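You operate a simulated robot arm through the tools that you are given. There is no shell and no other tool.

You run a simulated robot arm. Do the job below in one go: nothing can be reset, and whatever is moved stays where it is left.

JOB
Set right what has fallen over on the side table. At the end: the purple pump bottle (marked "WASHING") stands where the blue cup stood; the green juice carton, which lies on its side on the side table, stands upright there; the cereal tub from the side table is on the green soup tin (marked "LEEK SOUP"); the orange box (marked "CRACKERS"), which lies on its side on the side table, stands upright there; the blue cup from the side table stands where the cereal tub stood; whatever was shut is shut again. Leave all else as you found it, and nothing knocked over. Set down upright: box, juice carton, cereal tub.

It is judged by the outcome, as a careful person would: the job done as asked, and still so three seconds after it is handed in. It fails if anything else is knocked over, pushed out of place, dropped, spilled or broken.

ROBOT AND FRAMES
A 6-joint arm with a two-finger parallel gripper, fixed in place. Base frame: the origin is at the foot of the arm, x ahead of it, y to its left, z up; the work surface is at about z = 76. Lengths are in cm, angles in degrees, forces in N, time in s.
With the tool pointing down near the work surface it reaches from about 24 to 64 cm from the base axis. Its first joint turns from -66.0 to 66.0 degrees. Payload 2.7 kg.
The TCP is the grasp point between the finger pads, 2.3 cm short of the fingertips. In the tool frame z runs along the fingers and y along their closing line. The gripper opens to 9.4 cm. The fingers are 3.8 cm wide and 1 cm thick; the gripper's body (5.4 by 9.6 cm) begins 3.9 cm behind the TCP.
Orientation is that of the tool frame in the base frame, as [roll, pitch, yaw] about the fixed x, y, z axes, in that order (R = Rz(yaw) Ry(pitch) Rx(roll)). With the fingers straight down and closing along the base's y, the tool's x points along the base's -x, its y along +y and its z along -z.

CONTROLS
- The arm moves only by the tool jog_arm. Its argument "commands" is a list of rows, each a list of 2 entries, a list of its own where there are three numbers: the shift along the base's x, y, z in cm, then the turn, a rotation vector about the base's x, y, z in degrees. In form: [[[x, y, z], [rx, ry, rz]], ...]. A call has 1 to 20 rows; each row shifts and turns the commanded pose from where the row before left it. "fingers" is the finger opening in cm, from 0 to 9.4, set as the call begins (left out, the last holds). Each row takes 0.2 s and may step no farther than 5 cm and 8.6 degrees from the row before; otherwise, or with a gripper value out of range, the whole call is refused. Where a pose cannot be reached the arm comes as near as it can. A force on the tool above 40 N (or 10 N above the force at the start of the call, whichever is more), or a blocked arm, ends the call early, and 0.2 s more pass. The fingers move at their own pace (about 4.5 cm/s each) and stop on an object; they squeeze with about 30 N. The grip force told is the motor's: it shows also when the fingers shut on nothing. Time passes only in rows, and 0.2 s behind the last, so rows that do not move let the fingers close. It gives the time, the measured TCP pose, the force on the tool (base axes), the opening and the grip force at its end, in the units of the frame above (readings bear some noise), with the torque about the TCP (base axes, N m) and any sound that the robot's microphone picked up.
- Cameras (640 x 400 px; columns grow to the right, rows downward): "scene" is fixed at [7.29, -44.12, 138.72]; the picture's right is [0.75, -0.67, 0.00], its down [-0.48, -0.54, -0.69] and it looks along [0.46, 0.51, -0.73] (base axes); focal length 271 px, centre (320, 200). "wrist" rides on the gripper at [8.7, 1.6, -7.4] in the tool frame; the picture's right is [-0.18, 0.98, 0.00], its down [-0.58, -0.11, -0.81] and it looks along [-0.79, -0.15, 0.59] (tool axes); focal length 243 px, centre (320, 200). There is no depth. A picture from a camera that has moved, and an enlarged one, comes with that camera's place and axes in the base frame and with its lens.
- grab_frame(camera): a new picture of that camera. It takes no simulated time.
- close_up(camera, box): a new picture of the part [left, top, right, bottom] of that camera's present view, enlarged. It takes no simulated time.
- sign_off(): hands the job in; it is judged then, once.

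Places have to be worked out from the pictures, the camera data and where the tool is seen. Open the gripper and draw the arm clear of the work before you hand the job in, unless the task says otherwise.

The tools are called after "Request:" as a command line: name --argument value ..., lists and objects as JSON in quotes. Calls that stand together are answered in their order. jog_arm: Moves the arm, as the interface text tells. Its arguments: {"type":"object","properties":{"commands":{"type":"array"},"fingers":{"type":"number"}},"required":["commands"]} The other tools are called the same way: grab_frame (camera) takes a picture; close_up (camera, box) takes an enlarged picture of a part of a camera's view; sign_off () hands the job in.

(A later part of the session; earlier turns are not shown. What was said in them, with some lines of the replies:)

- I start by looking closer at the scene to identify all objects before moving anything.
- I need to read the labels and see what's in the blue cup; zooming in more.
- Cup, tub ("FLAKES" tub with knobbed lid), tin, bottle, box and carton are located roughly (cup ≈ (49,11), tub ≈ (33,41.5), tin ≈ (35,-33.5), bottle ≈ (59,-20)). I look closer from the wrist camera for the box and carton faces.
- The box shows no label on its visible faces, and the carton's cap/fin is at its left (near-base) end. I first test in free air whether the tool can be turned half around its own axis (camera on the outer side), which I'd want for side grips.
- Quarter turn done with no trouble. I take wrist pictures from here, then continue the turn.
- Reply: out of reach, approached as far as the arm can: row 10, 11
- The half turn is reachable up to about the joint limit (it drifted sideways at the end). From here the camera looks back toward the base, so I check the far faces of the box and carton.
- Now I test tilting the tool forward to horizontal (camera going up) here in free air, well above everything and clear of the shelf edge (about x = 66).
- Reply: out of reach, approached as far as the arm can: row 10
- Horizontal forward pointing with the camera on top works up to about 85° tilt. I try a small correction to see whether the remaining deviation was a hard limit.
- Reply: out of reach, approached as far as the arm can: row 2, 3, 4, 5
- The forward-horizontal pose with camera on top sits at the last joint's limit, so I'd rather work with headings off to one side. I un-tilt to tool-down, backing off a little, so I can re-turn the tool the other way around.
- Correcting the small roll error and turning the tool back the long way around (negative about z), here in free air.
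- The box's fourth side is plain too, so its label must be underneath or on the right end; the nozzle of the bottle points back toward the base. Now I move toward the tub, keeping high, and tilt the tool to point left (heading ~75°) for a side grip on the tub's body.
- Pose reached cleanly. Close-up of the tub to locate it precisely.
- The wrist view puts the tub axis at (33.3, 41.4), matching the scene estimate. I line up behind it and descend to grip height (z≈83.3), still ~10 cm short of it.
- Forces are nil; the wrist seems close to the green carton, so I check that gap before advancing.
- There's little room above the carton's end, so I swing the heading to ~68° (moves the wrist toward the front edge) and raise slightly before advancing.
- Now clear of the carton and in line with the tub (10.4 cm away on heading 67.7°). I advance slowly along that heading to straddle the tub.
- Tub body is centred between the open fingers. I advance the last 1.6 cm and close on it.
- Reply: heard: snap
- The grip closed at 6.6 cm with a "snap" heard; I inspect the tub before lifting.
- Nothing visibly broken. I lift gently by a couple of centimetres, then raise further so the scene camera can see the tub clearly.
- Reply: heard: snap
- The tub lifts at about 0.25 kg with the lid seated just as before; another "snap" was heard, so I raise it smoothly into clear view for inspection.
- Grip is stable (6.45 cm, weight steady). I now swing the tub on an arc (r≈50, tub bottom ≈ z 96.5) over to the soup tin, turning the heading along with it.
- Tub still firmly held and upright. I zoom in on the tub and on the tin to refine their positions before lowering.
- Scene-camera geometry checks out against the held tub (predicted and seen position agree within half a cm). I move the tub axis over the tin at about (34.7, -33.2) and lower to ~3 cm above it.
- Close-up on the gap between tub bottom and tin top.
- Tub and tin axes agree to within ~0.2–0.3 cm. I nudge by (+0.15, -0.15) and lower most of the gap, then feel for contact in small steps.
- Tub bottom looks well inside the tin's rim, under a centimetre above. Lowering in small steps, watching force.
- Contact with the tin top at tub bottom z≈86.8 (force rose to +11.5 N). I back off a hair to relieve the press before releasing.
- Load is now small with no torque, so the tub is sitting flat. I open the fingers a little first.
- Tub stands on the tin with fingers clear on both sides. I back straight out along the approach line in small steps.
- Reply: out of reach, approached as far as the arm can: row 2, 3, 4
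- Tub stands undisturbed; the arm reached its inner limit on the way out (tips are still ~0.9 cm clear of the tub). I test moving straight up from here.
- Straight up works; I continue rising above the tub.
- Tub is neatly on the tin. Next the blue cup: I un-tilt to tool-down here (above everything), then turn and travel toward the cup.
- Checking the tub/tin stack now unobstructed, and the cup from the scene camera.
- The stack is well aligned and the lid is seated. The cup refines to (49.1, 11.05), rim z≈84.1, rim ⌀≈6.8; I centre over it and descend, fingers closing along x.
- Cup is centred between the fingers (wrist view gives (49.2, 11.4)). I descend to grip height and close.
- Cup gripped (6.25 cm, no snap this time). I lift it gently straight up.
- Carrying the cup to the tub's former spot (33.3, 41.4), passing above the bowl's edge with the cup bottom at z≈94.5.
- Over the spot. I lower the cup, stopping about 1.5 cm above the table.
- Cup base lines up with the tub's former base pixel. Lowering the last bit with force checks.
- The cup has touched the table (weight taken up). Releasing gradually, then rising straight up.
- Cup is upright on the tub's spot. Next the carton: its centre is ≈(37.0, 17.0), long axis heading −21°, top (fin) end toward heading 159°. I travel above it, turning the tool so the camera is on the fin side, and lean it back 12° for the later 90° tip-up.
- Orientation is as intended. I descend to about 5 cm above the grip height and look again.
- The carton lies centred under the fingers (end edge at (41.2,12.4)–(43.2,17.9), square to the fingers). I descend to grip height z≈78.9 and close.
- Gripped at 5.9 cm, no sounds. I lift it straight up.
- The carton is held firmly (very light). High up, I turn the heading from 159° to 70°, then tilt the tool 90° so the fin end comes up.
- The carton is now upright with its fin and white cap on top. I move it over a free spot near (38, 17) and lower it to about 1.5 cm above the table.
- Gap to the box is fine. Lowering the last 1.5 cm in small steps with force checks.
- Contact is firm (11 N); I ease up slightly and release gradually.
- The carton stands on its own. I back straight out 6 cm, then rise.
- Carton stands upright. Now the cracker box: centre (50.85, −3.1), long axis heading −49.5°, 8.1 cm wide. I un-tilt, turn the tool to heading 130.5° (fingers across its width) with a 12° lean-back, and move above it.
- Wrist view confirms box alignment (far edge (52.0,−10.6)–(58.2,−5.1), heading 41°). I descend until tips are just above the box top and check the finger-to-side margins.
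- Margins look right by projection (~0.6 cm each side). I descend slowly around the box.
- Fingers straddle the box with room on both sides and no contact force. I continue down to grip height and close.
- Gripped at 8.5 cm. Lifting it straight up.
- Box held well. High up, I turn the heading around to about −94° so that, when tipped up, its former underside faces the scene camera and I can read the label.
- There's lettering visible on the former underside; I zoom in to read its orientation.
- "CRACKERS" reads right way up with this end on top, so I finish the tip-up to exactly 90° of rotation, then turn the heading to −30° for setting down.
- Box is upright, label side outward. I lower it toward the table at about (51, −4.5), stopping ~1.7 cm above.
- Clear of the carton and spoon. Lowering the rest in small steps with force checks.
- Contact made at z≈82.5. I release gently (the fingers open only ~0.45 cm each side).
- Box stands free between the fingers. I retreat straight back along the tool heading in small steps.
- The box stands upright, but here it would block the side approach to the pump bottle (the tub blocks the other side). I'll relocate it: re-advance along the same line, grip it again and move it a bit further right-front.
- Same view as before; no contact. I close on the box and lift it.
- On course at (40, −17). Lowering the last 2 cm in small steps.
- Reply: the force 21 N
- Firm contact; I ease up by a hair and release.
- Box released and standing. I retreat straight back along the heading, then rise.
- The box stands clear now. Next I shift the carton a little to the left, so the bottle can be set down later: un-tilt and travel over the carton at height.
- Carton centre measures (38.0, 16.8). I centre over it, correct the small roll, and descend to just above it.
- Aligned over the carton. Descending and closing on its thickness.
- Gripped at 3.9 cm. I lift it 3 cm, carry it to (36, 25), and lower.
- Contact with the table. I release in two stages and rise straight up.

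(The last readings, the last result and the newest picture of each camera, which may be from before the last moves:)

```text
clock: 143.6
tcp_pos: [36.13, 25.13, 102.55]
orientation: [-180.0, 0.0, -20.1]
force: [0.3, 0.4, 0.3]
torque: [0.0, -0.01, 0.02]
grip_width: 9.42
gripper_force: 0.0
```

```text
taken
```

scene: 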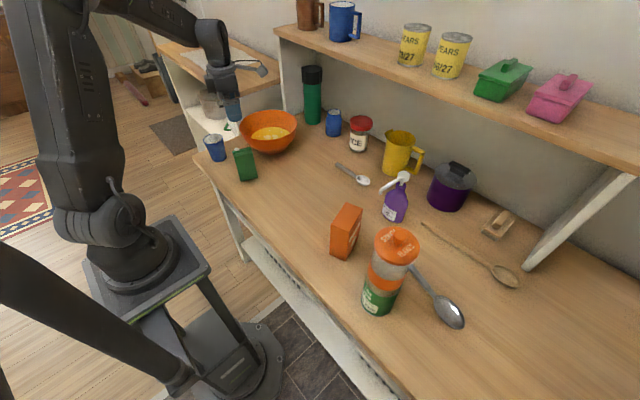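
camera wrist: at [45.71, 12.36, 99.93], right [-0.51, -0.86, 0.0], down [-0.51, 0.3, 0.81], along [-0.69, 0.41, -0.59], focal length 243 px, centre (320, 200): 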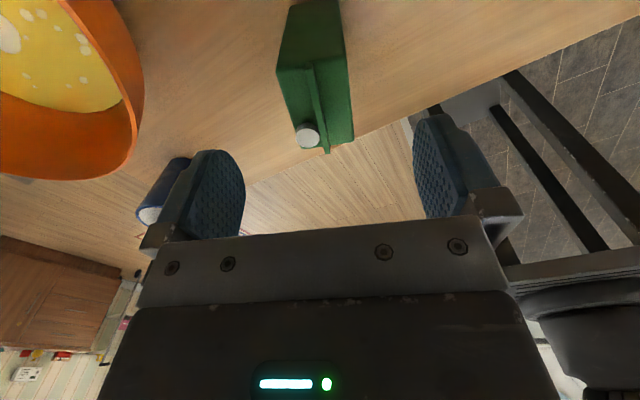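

Carton is standing at its new spot. Now the pump bottle: I take fresh close-ups to pin down its axis.

Request:
close_up --camera "scene" --box '[370, 160, 425, 230]'

Request:
close_up --camera "scene" --box '[320, 195, 375, 265]'

```text
5.71 times, centred on (398, 195) of scene
camera zoom: at [7.29, -44.12, 138.72], right [0.75, -0.67, 0.0], down [-0.48, -0.54, -0.69], along [0.46, 0.51, -0.73], focal length 1550 px, centre (-123, 229)
```

zoom: 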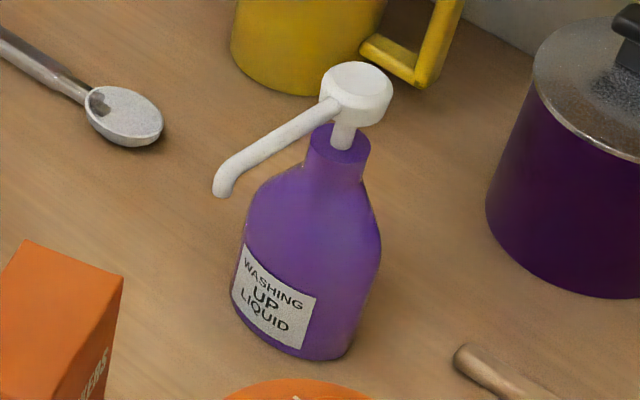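

```text
5.71 times, centred on (348, 230) of scene
camera zoom: at [7.29, -44.12, 138.72], right [0.75, -0.67, 0.0], down [-0.48, -0.54, -0.69], along [0.46, 0.51, -0.73], focal length 1550 px, centre (163, 29)
```

zoom: 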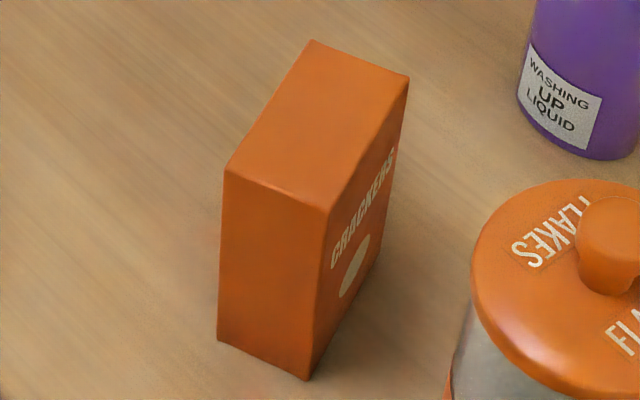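

The bottle has an oval cross-section (narrower along x, ~5.6 cm), axis at about (59.4, −19.2), nozzle at z≈90–92 pointing to −x. I'll grip its broad faces with the tool pointing to −y. First I travel high to the middle and tilt there.

Request:
jog_arm --commands '[[[1.1, -3.68, 0.06], [0, 0, -7.78]], [[1.1, -3.68, 0.06], [0, 0, -7.78]], [[1.1, -3.68, 0.06], [0, 0, -7.78]], [[1.1, -3.68, 0.06], [0, 0, -7.78]], [[1.1, -3.68, 0.06], [0, 0, -7.78]], [[1.1, -3.68, 0.06], [0, 0, -7.78]], [[1.1, -3.68, 0.06], [0, 0, -7.78]], [[1.1, -3.68, 0.06], [0, 0, -7.78]], [[1.1, -3.68, 0.06], [0, 0, -7.76]], [[0, 0, 0], [-8.5, 0, 0]], [[0, 0, 0], [-8.5, 0, 0]], [[0, 0, 0], [-8.5, 0, 0]], [[0, 0, 0], [-8.5, 0, 0]], [[0, 0, 0], [-8.5, 0, 0]], [[0, 0, 0], [-8.5, 0, 0]], [[0, 0, 0], [-8.5, 0, 0]], [[0, 0, 0], [-8.5, 0, 0]], [[0, 0, 0], [-8.5, 0, 0]], [[0, 0, 0], [-1.5, 0, 0]]]' --fingers 9.4

Request:
grab_frame --camera "wrist"

Request:
grab_frame --camera "scene"

```text
clock: 147.6
tcp_pos: [45.89, -7.98, 103.07]
orientation: [-179.2, -78.1, -90.8]
force: [-0.8, -0.9, -0.4]
torque: [0.03, -0.01, 0.01]
grip_width: 9.41
gripper_force: 0.0
```

```text
taken
camera wrist: at [44.27, -2.38, 112.95], right [-0.98, 0.04, -0.18], down [0.11, 0.91, -0.4], along [0.15, -0.42, -0.9], focal length 243 px, centre (320, 200)
```

wrist: 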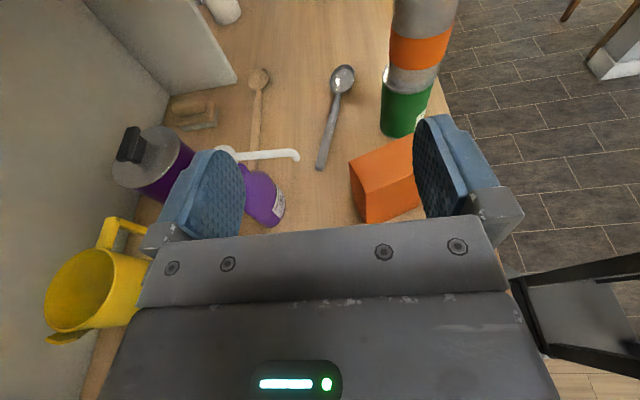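

```text
taken
```

scene: 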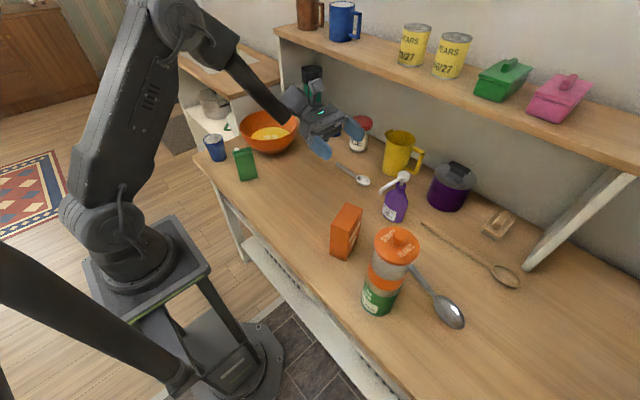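

Request:
close_up --camera "wrist" --box '[200, 120, 330, 240]'

```text
3.33 times, centred on (265, 180) of wrist
camera zoom: at [44.27, -2.38, 112.95], right [-0.98, 0.04, -0.18], down [0.11, 0.91, -0.4], along [0.15, -0.42, -0.9], focal length 809 px, centre (503, 267)
```

zoom: 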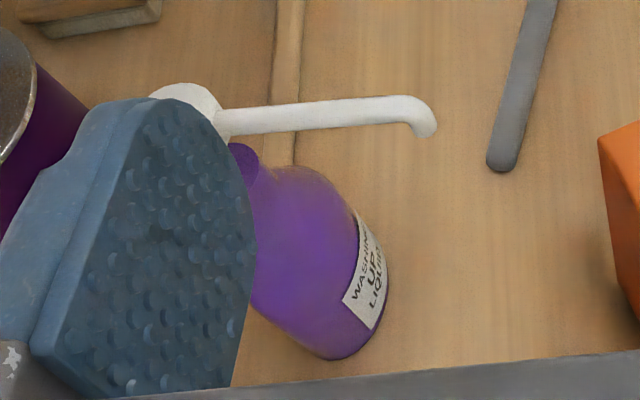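

The bottle axis refines to about (59.1, −19.2). I go to (50, −10), descend to grip height, then slide over to x≈59.2, still ~8.5 cm short of the bottle.

Request:
jog_arm --commands '[[[2, -1, 0], [0, 0, 0]], [[2.1, -1, 0], [0, 0, 0]], [[0, 0, -4], [0, 0, 0]], [[0, 0, -4], [0, 0, 0]], [[0, 0, -4], [0, 0, 0]], [[0, 0, -4], [0, 0, 0]], [[0, 0, -3.5], [0, 0, 0]], [[0, 0, -2], [0, 0, 0]], [[0, 0, 0], [0, 0, 0]]]'

Request:
grab_frame --camera "scene"

Request:
grab_frame --camera "wrist"

```text
clock: 149.6
tcp_pos: [49.96, -10.06, 81.48]
orientation: [-179.3, -78.0, -90.7]
force: [0.0, 0.1, 1.2]
torque: [-0.02, 0.0, -0.02]
grip_width: 9.36
gripper_force: 0.1
```

```text
taken
```

scene: 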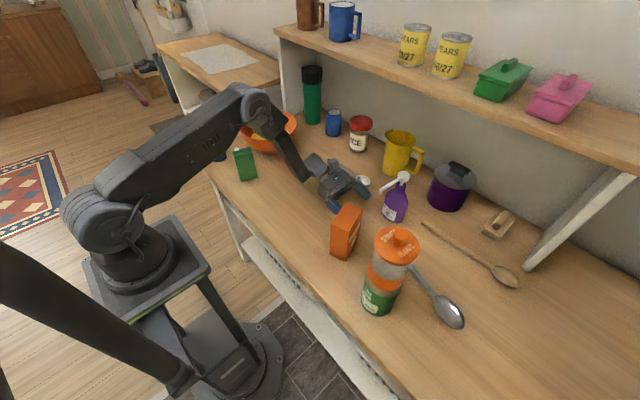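

```text
taken
camera wrist: at [48.36, -4.46, 91.44], right [-0.98, 0.04, -0.18], down [0.11, 0.91, -0.4], along [0.15, -0.41, -0.9], focal length 243 px, centre (320, 200)
```

wrist: 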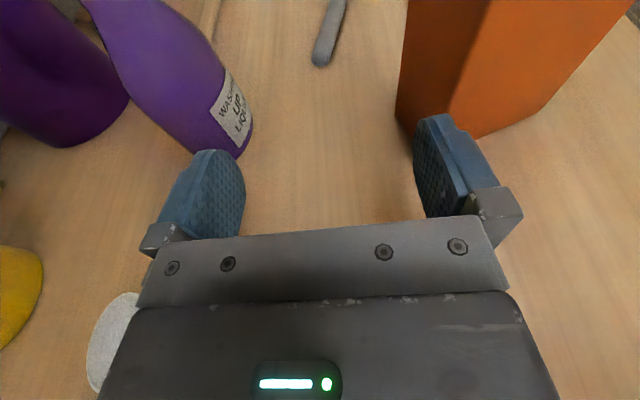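

Clear all round (spoon lies at (63.9, −3.3), well below the gripper). Sliding over to x≈59.2.

Request:
jog_arm --commands '[[[2.3, -0.1, 0], [0, 0, 0]], [[2.3, -0.1, 0], [0, 0, 0]], [[2.3, -0.1, 0], [0, 0, 0]], [[2.3, -0.1, 0], [0, 0, 0]], [[0, 0, 0], [0, 0, 0]]]'

Request:
grab_frame --camera "wrist"

Request:
close_up --camera "scene" --box '[310, 110, 450, 230]'

```text
clock: 150.8
tcp_pos: [59.27, -10.45, 81.43]
orientation: [-179.7, -78.0, -90.3]
force: [0.6, 1.3, 0.5]
torque: [0.01, 0.01, -0.02]
grip_width: 9.4
gripper_force: 0.1
```

```text
taken
camera wrist: at [57.61, -4.84, 91.41], right [-0.98, 0.04, -0.18], down [0.11, 0.91, -0.4], along [0.15, -0.41, -0.9], focal length 243 px, centre (320, 200)
```

wrist: 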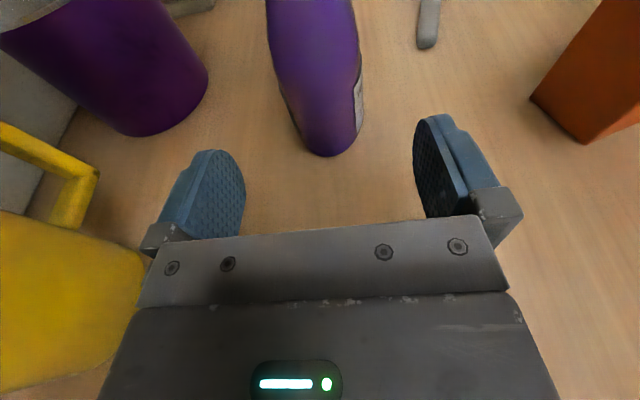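

```text
3.33 times, centred on (380, 170) of scene
camera zoom: at [7.29, -44.12, 138.72], right [0.75, -0.67, 0.0], down [-0.48, -0.54, -0.69], along [0.46, 0.51, -0.73], focal length 904 px, centre (120, 300)
```

zoom: 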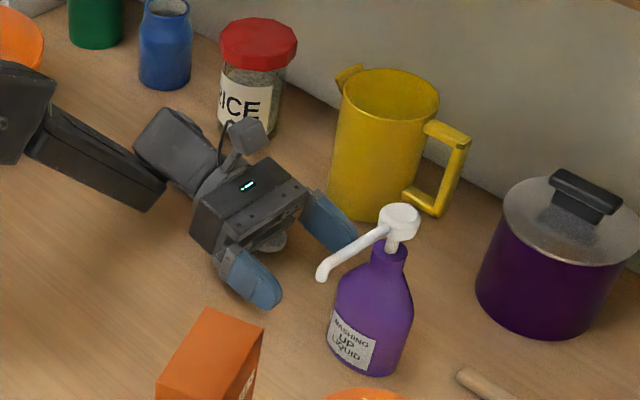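

The bottle is centred between the fingers. I advance slowly, checking partway.

Request:
jog_arm --commands '[[[0, -1.3, 0], [0, 0, 0]], [[0, -1.3, 0], [0, 0, 0]], [[0, -1.3, 0], [0, 0, 0]], [[0, -1.2, 0], [0, 0, 0]], [[0, 0, 0], [0, 0, 0]]]'

Request:
grab_frame --camera "wrist"

Request:
close_up --camera "scene" --box '[310, 110, 450, 230]'

```text
clock: 152.0
tcp_pos: [59.21, -15.47, 81.47]
orientation: [-179.4, -78.0, -90.6]
force: [0.8, -0.3, -0.4]
torque: [-0.02, -0.04, 0.02]
grip_width: 9.41
gripper_force: 0.0
```

```text
taken
camera wrist: at [57.61, -9.94, 91.47], right [-0.98, 0.04, -0.18], down [0.11, 0.91, -0.4], along [0.15, -0.41, -0.9], focal length 243 px, centre (320, 200)
```

wrist: 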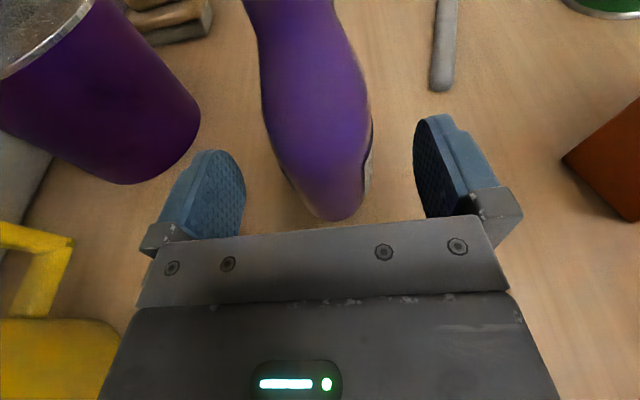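

```text
3.33 times, centred on (380, 170) of scene
camera zoom: at [7.29, -44.12, 138.72], right [0.75, -0.67, 0.0], down [-0.48, -0.54, -0.69], along [0.46, 0.51, -0.73], focal length 904 px, centre (120, 300)
```

zoom: 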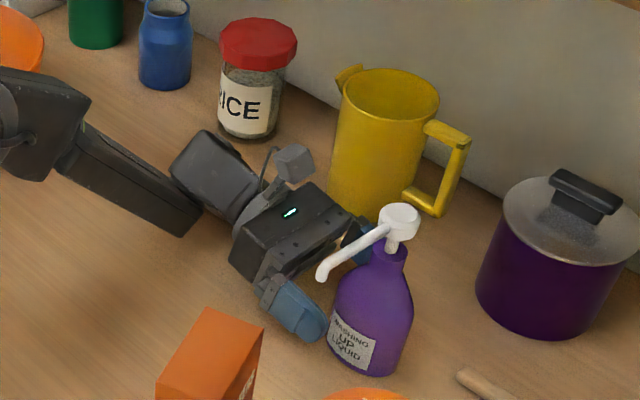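

Still clear on both sides. I advance the last 2.6 cm and close gently on the bottle.

Request:
jog_arm --commands '[[[0, -0.9, 0], [0, 0, 0]], [[0, -0.9, 0], [0, 0, 0]], [[0, -0.8, 0], [0, 0, 0]], [[0, 0, 0], [0, 0, 0]]]'

Request:
jog_arm --commands '[[[0, 0, 0], [0, 0, 0]], [[0, 0, 0], [0, 0, 0]], [[0, 0, 0], [0, 0, 0]], [[0, 0, 0], [0, 0, 0]]]' --fingers 4.5

Request:
grab_frame --camera "wrist"

Request:
close_up --camera "scene" --box '[310, 110, 450, 230]'

```text
clock: 153.0
tcp_pos: [59.17, -18.16, 81.42]
orientation: [-179.6, -78.0, -90.5]
force: [-0.6, -0.2, -0.5]
torque: [-0.01, 0.03, 0.01]
grip_width: 9.42
gripper_force: 0.1
```

```text
clock: 154.0
tcp_pos: [59.1, -18.11, 81.41]
orientation: [-179.4, -77.8, -90.4]
force: [1.1, -1.0, -0.5]
torque: [-0.13, -0.02, 0.01]
grip_width: 5.11
gripper_force: 29.7
```

```text
taken
camera wrist: at [57.61, -12.5, 91.44], right [-0.98, 0.04, -0.18], down [0.11, 0.91, -0.4], along [0.15, -0.41, -0.9], focal length 243 px, centre (320, 200)
```

wrist: 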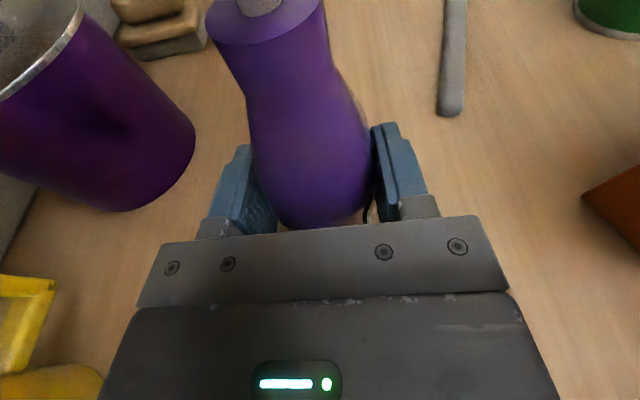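

```text
3.33 times, centred on (380, 170) of scene
camera zoom: at [7.29, -44.13, 138.72], right [0.75, -0.67, 0.0], down [-0.48, -0.54, -0.69], along [0.46, 0.51, -0.73], focal length 904 px, centre (120, 300)
```

zoom: 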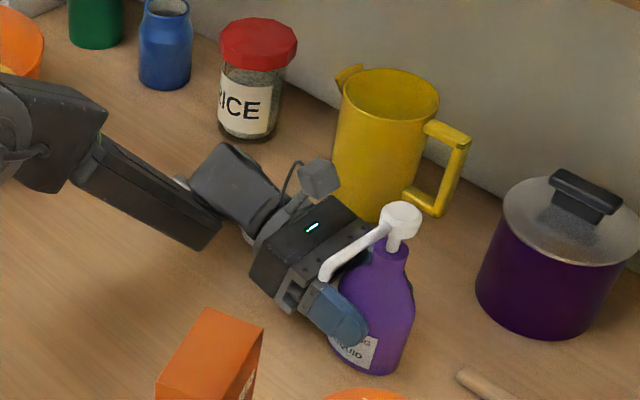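

Gripped at 5.1 cm across the broad faces, no sound. I lift slowly.

Request:
jog_arm --commands '[[[0, 0, 0.4], [0, 0, 0]], [[0, 0, 0.6], [0, 0, 0]], [[0, 0, 1], [0, 0, 0]], [[0, 0, 0], [0, 0, 0]]]'

Request:
close_up --camera "scene" --box '[340, 130, 450, 230]'

```text
clock: 155.0
tcp_pos: [59.2, -18.01, 83.48]
orientation: [-179.5, -78.0, -90.5]
force: [0.4, 0.4, -2.8]
torque: [0.03, -0.01, 0.0]
grip_width: 5.11
gripper_force: 30.8
```

```text
4.00 times, centred on (395, 180) of scene
camera zoom: at [7.29, -44.13, 138.72], right [0.75, -0.67, 0.0], down [-0.48, -0.54, -0.69], along [0.46, 0.51, -0.73], focal length 1085 px, centre (20, 280)
```

zoom: 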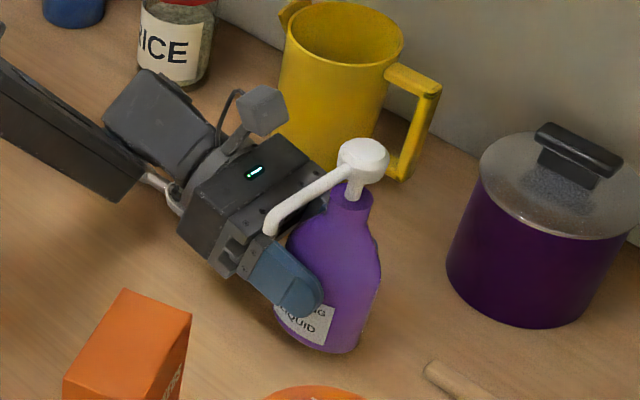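

The bottle is held steadily (~0.3 kg). I lift further, draw it away from the shelf toward the base, and raise it to travel height.

Request:
jog_arm --commands '[[[0, 0, 1.5], [0, 0, 0]], [[0, 0, 2], [0, 0, 0]], [[0, 0, 2], [0, 0, 0]], [[-1, 0.2, 1.5], [0, 0, 0]], [[-1.5, 0.3, 1.5], [0, 0, 0]], [[-1.5, 0.3, 1.5], [0, 0, 0]], [[-1.5, 0.3, 1.5], [0, 0, 0]], [[-1.5, 0.3, 1.5], [0, 0, 0]], [[-0.7, 0.2, 1.2], [0, 0, 0]], [[0, 0, 0], [0, 0, 0]]]'

Request:
grab_frame --camera "scene"

```text
clock: 157.2
tcp_pos: [51.51, -16.48, 97.71]
orientation: [-179.5, -78.0, -90.5]
force: [0.2, 0.0, -3.4]
torque: [0.03, -0.03, 0.01]
grip_width: 5.13
gripper_force: 30.6
```

```text
taken
```

scene: 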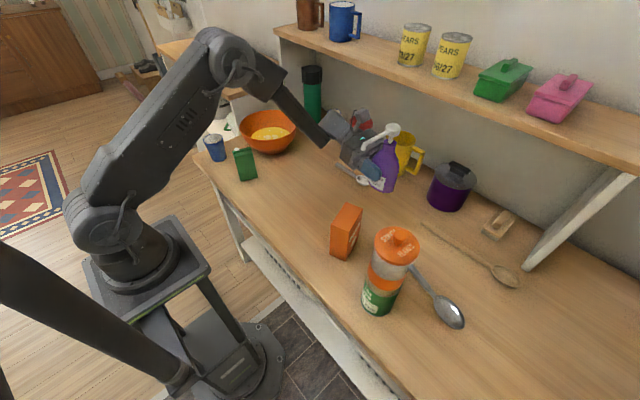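

Now I carry it to the cup's former place, slowly turning the heading from −90° to −10° on the way.

Request:
jog_arm --commands '[[[-0.1, 0.7, 0], [0, 0, 2.5]], [[-0.1, 0.9, 0], [0, 0, 3]], [[-0.15, 1.2, 0], [0, 0, 3.5]], [[-0.18, 1.5, 0], [0, 0, 4]], [[-0.2, 1.6, 0], [0, 0, 4.5]], [[-0.2, 1.6, 0], [0, 0, 4.5]], [[-0.2, 1.6, 0], [0, 0, 4.5]], [[-0.2, 1.6, 0], [0, 0, 4.5]], [[-0.2, 1.6, 0], [0, 0, 4.5]], [[-0.2, 1.6, 0], [0, 0, 4.5]]]'

Request:
jog_arm --commands '[[[-0.2, 1.6, 0], [0, 0, 4.5]], [[-0.2, 1.6, 0], [0, 0, 4.5]], [[-0.2, 1.6, 0], [0, 0, 4.5]], [[-0.2, 1.6, 0], [0, 0, 4.5]], [[-0.2, 1.5, 0], [0, 0, 4.5]], [[-0.2, 1.5, 0], [0, 0, 4.5]], [[-0.2, 1.5, 0], [0, 0, 4.5]], [[-0.2, 1.2, 0], [0, 0, 4.5]], [[-0.15, 0.9, 0], [0, 0, 4]], [[-0.1, 0.5, 0], [0, 0, 0.5]], [[0, 0, 0], [0, 0, 0]]]'

Request:
grab_frame --camera "scene"

Request:
grab_frame --camera "wrist"

```text
clock: 159.4
tcp_pos: [49.74, -2.53, 97.61]
orientation: [-179.4, -77.9, -50.6]
force: [-0.4, -0.7, -3.6]
torque: [0.01, 0.04, -0.02]
grip_width: 5.11
gripper_force: 29.8
```

```text
clock: 161.8
tcp_pos: [47.77, 10.88, 97.65]
orientation: [-179.5, -78.1, -9.9]
force: [0.5, 0.9, -3.4]
torque: [-0.02, 0.01, -0.04]
grip_width: 5.05
gripper_force: 30.3
```

```text
taken
```

scene: 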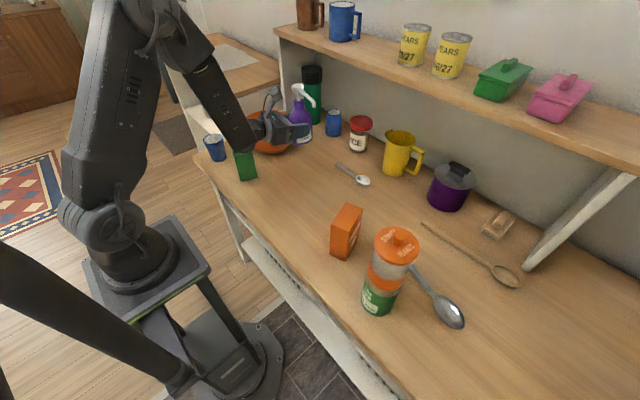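

```text
taken
camera wrist: at [42.26, 10.35, 107.69], right [-0.2, -0.96, -0.18], down [-0.88, 0.26, -0.4], along [0.43, 0.08, -0.9], focal length 243 px, centre (320, 200)
```

wrist: 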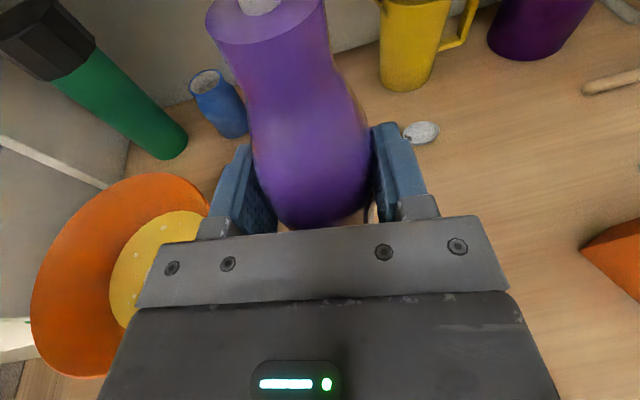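

Bottle upright in the grip. I fine-tune to put its axis at (49.1, 11.2) and lower it to ~1.5 cm above the table.

Request:
jog_arm --commands '[[[0.25, 0.5, -2], [0, 0, 0]], [[0, 0, -3.5], [0, 0, 0]], [[0, 0, -3.5], [0, 0, 0]], [[0, 0, -3], [0, 0, 0]], [[0, 0, -1.8], [0, 0, 0]], [[0, 0, -0.8], [0, 0, 0]], [[0, 0, 0], [0, 0, 0]]]'

Request:
close_up --camera "scene" --box '[220, 90, 360, 210]'

```text
clock: 163.4
tcp_pos: [48.12, 11.36, 82.97]
orientation: [-179.4, -78.0, -10.1]
force: [0.0, -0.1, -3.7]
torque: [0.01, 0.02, 0.02]
grip_width: 5.09
gripper_force: 29.8
```

```text
3.33 times, centred on (290, 150) of scene
camera zoom: at [7.29, -44.12, 138.72], right [0.75, -0.67, 0.0], down [-0.48, -0.54, -0.69], along [0.46, 0.51, -0.73], focal length 904 px, centre (420, 367)
```

zoom: 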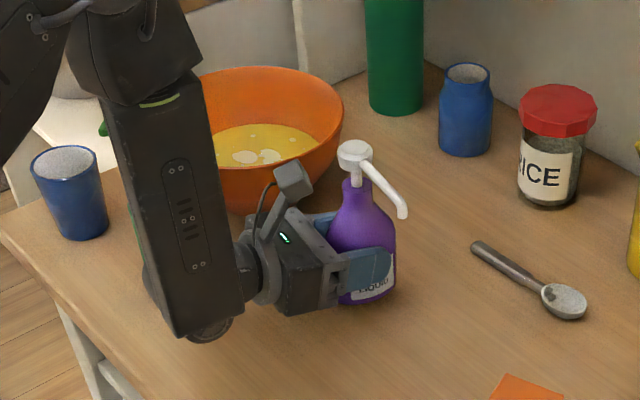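

The bottle base lines up with the cup's former base pixel. Lowering the last bit with force checks.

Request:
jog_arm --commands '[[[0, 0, -0.6], [0, 0, 0]], [[0, 0, -0.5], [0, 0, 0]], [[0, 0, -0.2], [0, 0, 0]], [[0, 0, 0], [0, 0, 0]]]'

Request:
jog_arm --commands '[[[0, 0, -0.12], [0, 0, 0]], [[0, 0, 0], [0, 0, 0]]]'

Request:
jog_arm --commands '[[[0, 0, -0.1], [0, 0, 0]], [[0, 0, 0], [0, 0, 0]]]'

```text
clock: 164.4
tcp_pos: [48.11, 11.43, 81.67]
orientation: [-179.5, -78.0, -10.1]
force: [0.6, 0.8, -3.2]
torque: [-0.02, 0.03, 0.0]
grip_width: 5.09
gripper_force: 30.5
```

```text
clock: 165.0
tcp_pos: [48.2, 11.5, 81.46]
orientation: [-179.5, -78.1, -10.1]
force: [0.0, -0.2, -4.0]
torque: [-0.01, 0.01, 0.01]
grip_width: 5.07
gripper_force: 30.0
```

```text
clock: 165.6
tcp_pos: [48.07, 11.35, 81.47]
orientation: [-179.4, -78.0, -10.0]
force: [-0.4, 0.1, -3.8]
torque: [0.01, 0.03, 0.0]
grip_width: 5.05
gripper_force: 29.5
```

Request:
jog_arm --commands '[[[0, 0, -0.08], [0, 0, 0]], [[0, 0, 0], [0, 0, 0]]]'

Request:
jog_arm --commands '[[[0, 0, -0.06], [0, 0, 0]], [[0, 0, 0], [0, 0, 0]]]'

```text
clock: 166.2
tcp_pos: [48.09, 11.32, 81.49]
orientation: [-179.5, -78.0, -10.1]
force: [-0.4, 0.7, -3.8]
torque: [0.02, -0.02, -0.02]
grip_width: 5.06
gripper_force: 30.4
```

```text
clock: 166.8
tcp_pos: [48.16, 11.4, 81.43]
orientation: [-179.5, -78.0, -10.0]
force: [-0.8, -0.3, 0.0]
torque: [-0.04, 0.14, -0.02]
grip_width: 5.06
gripper_force: 30.2
```

The table now carries the bottle's weight. One tiny step more, then release in stages.

Request:
jog_arm --commands '[[[0, 0, -0.03], [0, 0, 0]], [[0, 0, 0], [0, 0, 0]]]'

Request:
jog_arm --commands '[[[0, 0, 0], [0, 0, 0]], [[0, 0, 0], [0, 0, 0]]]' --fingers 5.8

Request:
jog_arm --commands '[[[0, 0, 0], [0, 0, 0]], [[0, 0, 0], [0, 0, 0]], [[0, 0, 0], [0, 0, 0]]]' --fingers 9.4

Request:
grab_frame --camera "wrist"

Request:
close_up --camera "scene" --box '[220, 90, 360, 210]'

```text
clock: 167.4
tcp_pos: [48.26, 11.38, 81.49]
orientation: [-179.4, -78.1, -10.0]
force: [-3.1, -1.1, 4.9]
torque: [-0.06, 0.36, -0.07]
grip_width: 5.05
gripper_force: 30.4
```

```text
clock: 168.0
tcp_pos: [48.23, 11.36, 81.3]
orientation: [-179.5, -78.0, -10.0]
force: [-0.6, 0.4, 0.1]
torque: [-0.01, 0.01, 0.02]
grip_width: 5.8
gripper_force: 0.1
```

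```text
clock: 168.8
tcp_pos: [48.12, 11.37, 81.37]
orientation: [-179.5, -78.0, -10.0]
force: [0.1, 0.7, 1.1]
torque: [0.0, 0.01, 0.0]
grip_width: 9.39
gripper_force: 0.1
```

```text
taken
camera wrist: at [42.51, 10.8, 91.39], right [-0.2, -0.96, -0.18], down [-0.88, 0.26, -0.4], along [0.43, 0.08, -0.9], focal length 243 px, centre (320, 200)
```

wrist: 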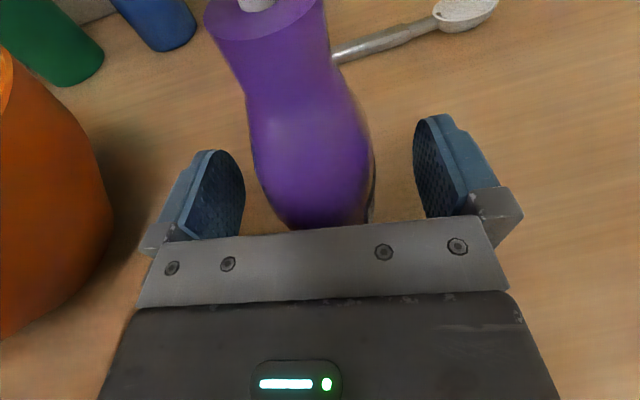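

```text
3.33 times, centred on (290, 150) of scene
camera zoom: at [7.29, -44.12, 138.72], right [0.75, -0.67, 0.0], down [-0.48, -0.54, -0.69], along [0.46, 0.51, -0.73], focal length 904 px, centre (420, 367)
```

zoom: 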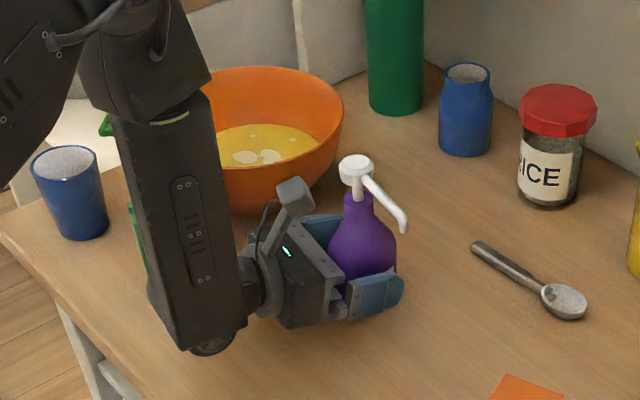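

Bottle stands on its own. I back straight out along the approach direction, then rise.

Request:
jog_arm --commands '[[[-0.8, 0.14, 0], [0, 0, 0]], [[-1, 0.176, 0], [0, 0, 0]], [[-1, 0.176, 0], [0, 0, 0]], [[-1, 0.176, 0], [0, 0, 0]], [[-1, 0.176, 0], [0, 0, 0]], [[-1, 0.176, 0], [0, 0, 0]], [[-1, 0.176, 0], [0, 0, 0]]]'

Request:
jog_arm --commands '[[[0, 0, 2], [0, 0, 0]], [[0, 0, 3], [0, 0, 0]], [[0, 0, 4], [0, 0, 0]], [[0, 0, 4], [0, 0, 0]], [[0, 0, 4], [0, 0, 0]], [[0, 0, 4], [0, 0, 0]], [[0, 0, 4], [0, 0, 0]]]'

Request:
grab_frame --camera "scene"

Request:
grab_frame --camera "wrist"

```text
clock: 170.4
tcp_pos: [41.33, 12.57, 81.3]
orientation: [-179.5, -78.0, -10.0]
force: [0.3, -0.2, 1.2]
torque: [0.01, -0.04, -0.02]
grip_width: 9.42
gripper_force: 0.1
```

```text
clock: 172.0
tcp_pos: [41.27, 12.58, 106.41]
orientation: [-179.6, -77.9, -9.9]
force: [0.3, 0.7, -0.7]
torque: [0.01, 0.01, 0.02]
grip_width: 9.35
gripper_force: 0.0
```

```text
taken
```

scene: 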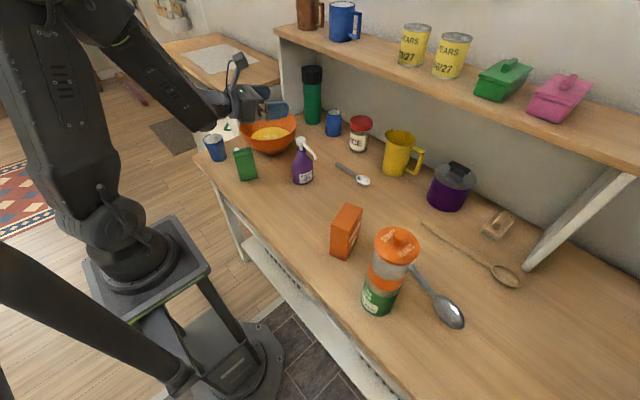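

```text
taken
camera wrist: at [35.62, 11.98, 116.38], right [-0.2, -0.96, -0.18], down [-0.88, 0.26, -0.4], along [0.43, 0.08, -0.9], focal length 243 px, centre (320, 200)
```

wrist: 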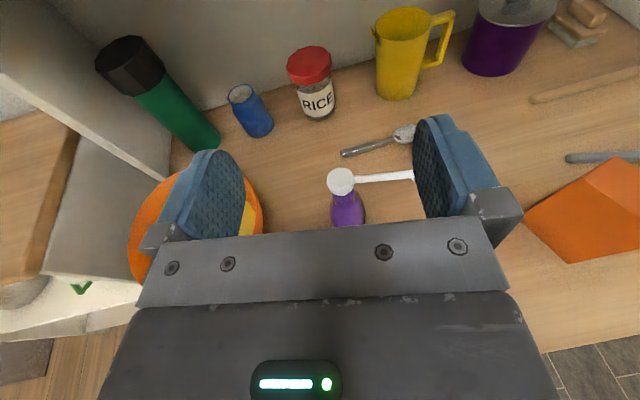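

Everything is in place in the overview. I check each item closely, including the tub's lid.

Request:
close_up --camera "scene" --box '[195, 110, 335, 200]'

Request:
close_up --camera "scene" --box '[360, 220, 430, 270]'

Request:
close_up --camera "scene" --box '[320, 190, 440, 330]'

Request:
close_up --camera "scene" --box '[280, 130, 325, 190]'

```text
4.44 times, centred on (265, 155) of scene
camera zoom: at [7.29, -44.12, 138.72], right [0.75, -0.67, 0.0], down [-0.48, -0.54, -0.69], along [0.46, 0.51, -0.73], focal length 1205 px, centre (564, 400)
```

zoom: 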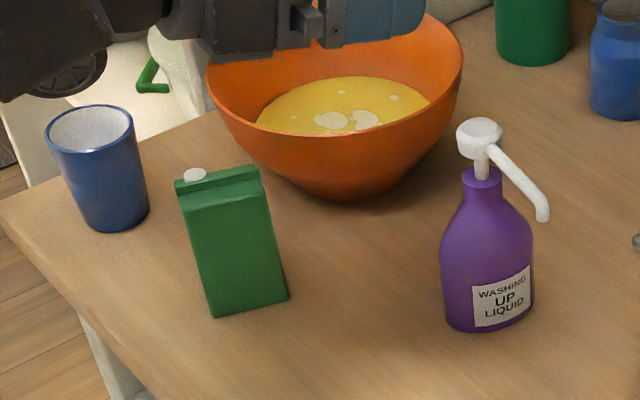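

```text
8.00 times, centred on (395, 245) of scene
camera zoom: at [7.29, -44.12, 138.72], right [0.75, -0.67, 0.0], down [-0.48, -0.54, -0.69], along [0.46, 0.51, -0.73], focal length 2170 px, centre (-280, -160)
```

zoom: 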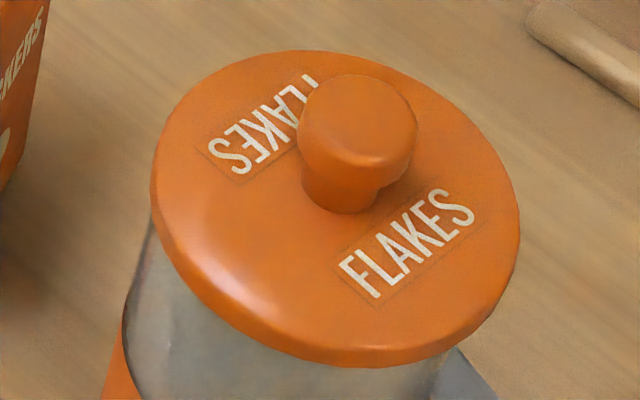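

```text
2.86 times, centred on (380, 260) of scene
camera zoom: at [7.29, -44.12, 138.72], right [0.75, -0.67, 0.0], down [-0.48, -0.54, -0.69], along [0.46, 0.51, -0.73], focal length 775 px, centre (149, 29)
```

zoom: 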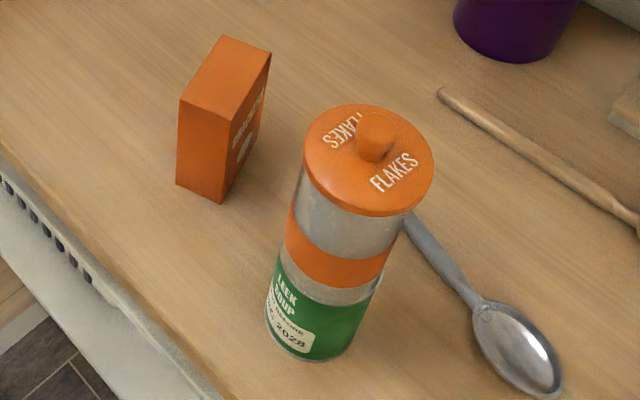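

```text
6.67 times, centred on (302, 160) of scene
camera zoom: at [7.29, -44.12, 138.72], right [0.75, -0.67, 0.0], down [-0.48, -0.54, -0.69], along [0.46, 0.51, -0.73], focal length 1808 px, centre (437, 467)
```

zoom: 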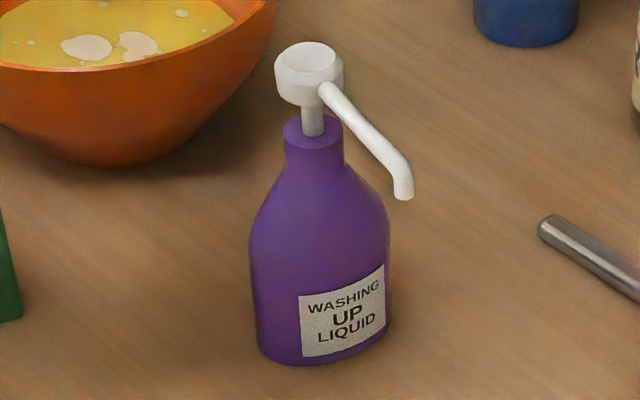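

Bottle, carton, cup and box look right. I zoom in on the tub's body to make sure the grip left no damage (the "snap" heard earlier).

Request:
close_up --camera "scene" --box '[358, 245, 418, 300]'

Request:
close_up --camera "scene" --box '[355, 220, 425, 320]'

```text
7.27 times, centred on (388, 272) of scene
camera zoom: at [7.29, -44.12, 138.72], right [0.75, -0.67, 0.0], down [-0.48, -0.54, -0.69], along [0.46, 0.51, -0.73], focal length 1972 px, centre (-174, -327)
```

zoom: 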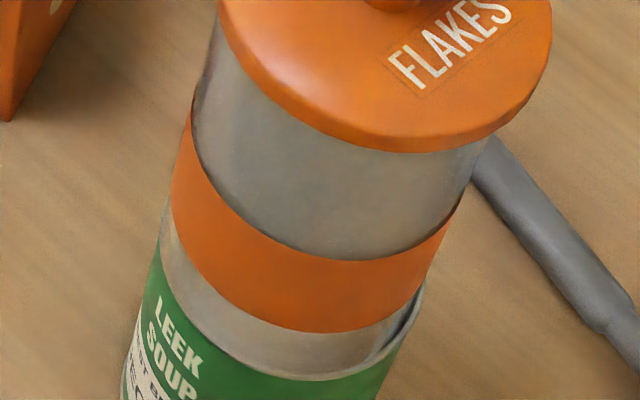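

```text
4.00 times, centred on (390, 270) of scene
camera zoom: at [7.29, -44.12, 138.72], right [0.75, -0.67, 0.0], down [-0.48, -0.54, -0.69], along [0.46, 0.51, -0.73], focal length 1085 px, centre (40, -80)
```

zoom: 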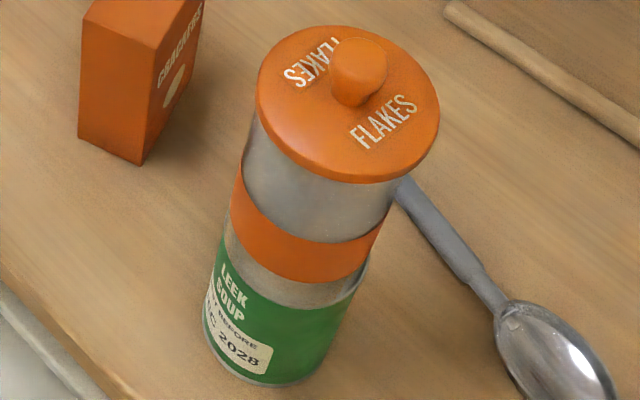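

No damage is visible and the lid sits level. To be sure the lid is shut (because of the "snap"), I'll take a side-on look with the wrist camera: first un-tilt and turn the tool back to its normal orientation, high up.

Request:
jog_arm --commands '[[[0, -0.5, 0.5], [1.48, 8.37, 0]], [[0, -0.5, 0.5], [1.48, 8.37, 0]], [[0, -0.5, 0.5], [1.48, 8.37, 0]], [[0, -0.5, 0.5], [1.48, 8.37, 0]], [[0, -0.5, 0.5], [1.48, 8.37, 0]], [[0, -0.5, 0.5], [1.48, 8.37, 0]], [[0, -0.5, 0.5], [1.48, 8.37, 0]], [[0, -0.5, 0.5], [1.48, 8.37, 0]], [[0, -0.5, 0.5], [1.48, 8.37, 0]], [[0, 0, 0], [0.26, 1.48, 0]], [[0, 0, 0], [0, 0, -8.5]], [[0, 0, 0], [0, 0, -8.5]], [[0, 0, 0], [0, 0, -8.5]], [[0, 0, 0], [0, 0, -8.5]], [[0, 0, 0], [0, 0, -8.5]], [[0, 0, 0], [0, 0, -8.5]], [[0, 0, 0], [0, 0, -8.5]], [[0, 0, 0], [0, 0, -8.5]], [[0, 0, 0], [0, 0, -8.5]], [[0, 0, 0], [0, 0, -8.5]]]'

Request:
jog_arm --commands '[[[0, 0, 0], [0, 0, -8.5]], [[0, 0, 0], [0, 0, -8.5]], [[0, -1, 0], [0, 0, -8.5]], [[0, -2, 0], [0, 0, -8.5]], [[0, -2.5, 0], [0, 0, -8.5]], [[-0.5, -2.5, 0], [0, 0, -8.5]], [[-0.5, -2.5, 0], [0, 0, -8.5]], [[-0.5, -2.5, 0], [0, 0, -8.5]], [[-0.5, -2.5, 0], [0, 0, -8]], [[-0.5, -2.5, 0], [0, 0, -7]], [[-1, -2.5, 0], [0, 0, -7]], [[-1, -2.5, 0], [0, 0, -7]], [[-1, -2.5, 0], [0, 0, -6]], [[-1, -2.5, 0], [0, 0, -6]], [[-1, -2, 0], [0, 0, -4]], [[-1, -1, 0], [0, 0, 0]]]'

```text
clock: 176.2
tcp_pos: [41.34, 8.11, 110.8]
orientation: [-179.5, 0.0, -95.1]
force: [0.2, 0.4, -0.4]
torque: [-0.03, 0.04, 0.02]
grip_width: 9.4
gripper_force: 0.0
```

```text
clock: 179.6
tcp_pos: [32.93, -22.87, 110.71]
orientation: [-179.5, 0.0, 151.9]
force: [0.2, 0.8, -0.9]
torque: [0.0, 0.01, 0.02]
grip_width: 9.4
gripper_force: 0.0
```

Request:
jog_arm --commands '[[[-2, -2.4, 0], [0, 0, -7.5]], [[-1.9, -2.4, 0], [0, 0, -7.5]], [[0, 0, 0], [-5.1, -5.5, 0]], [[0, 0, 0], [-5.1, -5.5, 0]], [[0, 0, 0], [-5.1, -5.5, 0]], [[0, 0, 0], [-5.1, -5.5, 0]], [[0, 0, -4], [0, 0, 0]], [[0, 0, -4], [0, 0, 0]], [[0, 0, -3.5], [0, 0, 0]], [[0, 0, 0], [0, 0, 0]]]'

Request:
grab_frame --camera "wrist"

Request:
grab_frame --camera "scene"

```text
clock: 181.8
tcp_pos: [28.93, -27.61, 99.31]
orientation: [-179.5, 30.0, 136.9]
force: [0.8, -0.1, 0.3]
torque: [0.02, 0.0, -0.01]
grip_width: 9.39
gripper_force: 0.0
```

```text
taken
camera wrist: at [21.98, -18.7, 101.53], right [0.79, 0.61, 0.09], down [0.0, -0.14, 0.99], along [0.61, -0.78, -0.11], focal length 243 px, centre (320, 200)
```

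wrist: 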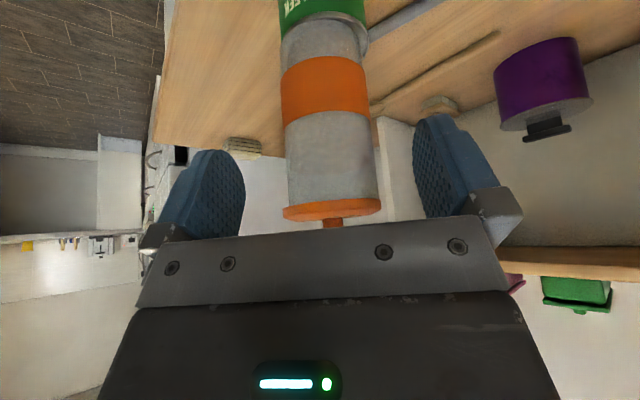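

```text
taken
```

scene: 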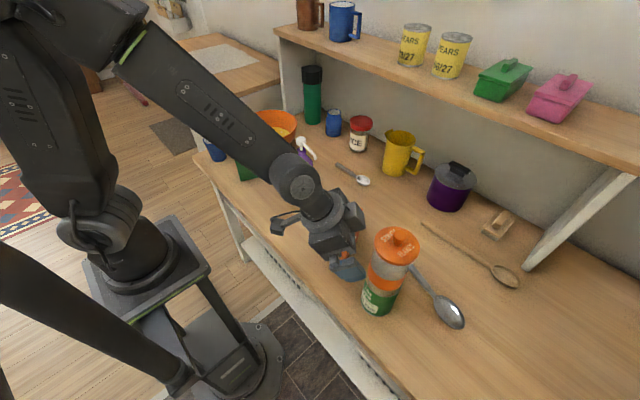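

The side view works (picture is upside down: lid at the bottom). I enlarge the lid seam and the tub/tin contact.

Request:
close_up --camera "wrist" --box '[260, 100, 400, 230]'

Request:
close_up --camera "wrist" --box '[250, 0, 400, 100]'

```text
3.08 times, centred on (330, 165) of wrist
camera zoom: at [21.98, -18.7, 101.53], right [0.79, 0.61, 0.09], down [0.0, -0.14, 0.99], along [0.61, -0.78, -0.11], focal length 746 px, centre (289, 308)
```

zoom: 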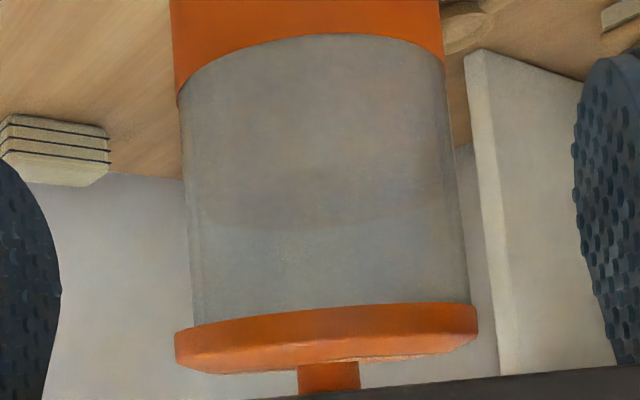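

```text
4.00 times, centred on (325, 50) of wrist
camera zoom: at [21.98, -18.7, 101.53], right [0.79, 0.61, 0.09], down [0.0, -0.14, 0.99], along [0.61, -0.78, -0.11], focal length 970 px, centre (300, 800)
```

zoom: 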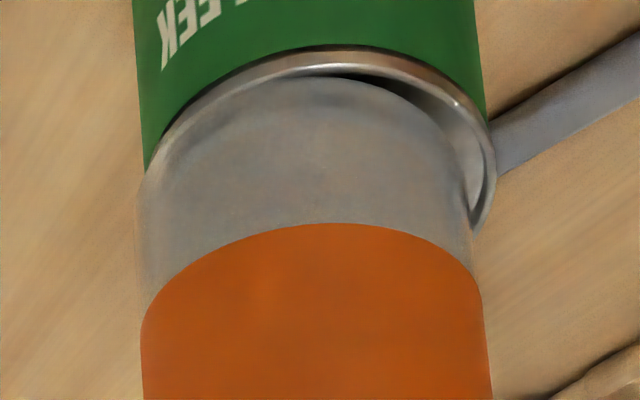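

The lid sits flush and level all round with no gap, and the tub stands plumb on the tin, so it is still shut. I rise away, straighten the tool and withdraw toward the base.

Request:
jog_arm --commands '[[[-0.3, 0.3, 2], [0, 0, 0]], [[-0.3, 0.3, 3], [0, 0, 0]], [[0, 0.5, 4], [0, 0, 0]], [[0, 0.5, 4], [0, 0, 0]], [[0, 1, 0], [5.1, 5.5, 0]], [[0, 1, 0], [5.1, 5.5, 0]], [[0, 1, 0], [5.1, 5.5, 0]], [[0, 1, 0], [5.1, 5.5, 0]], [[0.5, 3, 0], [0, 0, 6]], [[0.5, 3, 0], [0, 0, 6]], [[0.5, 3, 0], [0, 0, 6]], [[0.5, 3, 0], [0, 0, 6]], [[0.5, 3, 0], [0, 0, 6]], [[0.5, 3, 0], [0, 0, 6]], [[0, 0, 0], [0, 0, 0]]]' --fingers 9.4

Request:
grab_frame --camera "scene"

Request:
grab_frame --camera "wrist"

```text
clock: 185.0
tcp_pos: [31.28, -4.0, 112.38]
orientation: [-179.5, 0.0, 173.1]
force: [0.7, 0.5, -1.1]
torque: [0.02, 0.04, 0.04]
grip_width: 9.41
gripper_force: 0.0
```

```text
taken
```

scene: 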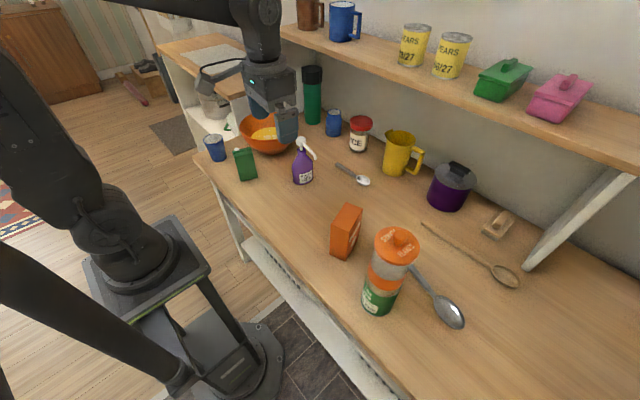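

```text
taken
camera wrist: at [23.0, -1.21, 119.85], right [0.3, 0.95, -0.01], down [0.56, -0.17, 0.81], along [0.77, -0.25, -0.59], focal length 243 px, centre (320, 200)
```

wrist: 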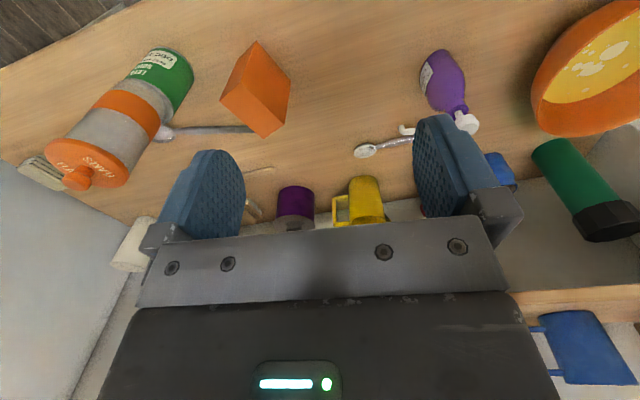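

The latest pictures show everything as asked:
- The pump bottle stands where the cup was, and the cup stands where the tub was.
- The tub, lid on, is on the leek soup tin.
- The carton and the cracker box stand upright.
- Nothing else has moved, the gripper is open and the arm is clear.

I hand in the job.

Request:
sign_off

```text
The job is handed in.
```

The side table is set right and I've handed the job in. The last pictures show everything where you asked and nothing knocked over:

- **Pump bottle:** it stands where the blue cup stood, within about half a centimetre. Its nozzle now points a different way than before.
- **Blue cup:** it stands where the cereal tub stood.
- **Cereal tub:** it stands upright on the leek soup tin with its lid on, about half a centimetre off the tin's centre.
- **Juice carton and cracker box:** both stand upright on the side table, the box with "CRACKERS" the right way up. I set each down a short way from where it lay, to make room for moving the bottle.

I heard a "snap" when I gripped the tub and another as I lifted it. Up close afterwards I saw no damage, and the lid was level with no gap. I did not press the lid down to test it, so I can't be fully sure what the sound was.

Everything else looks as I found it. The gripper is open and the arm is clear of the work.
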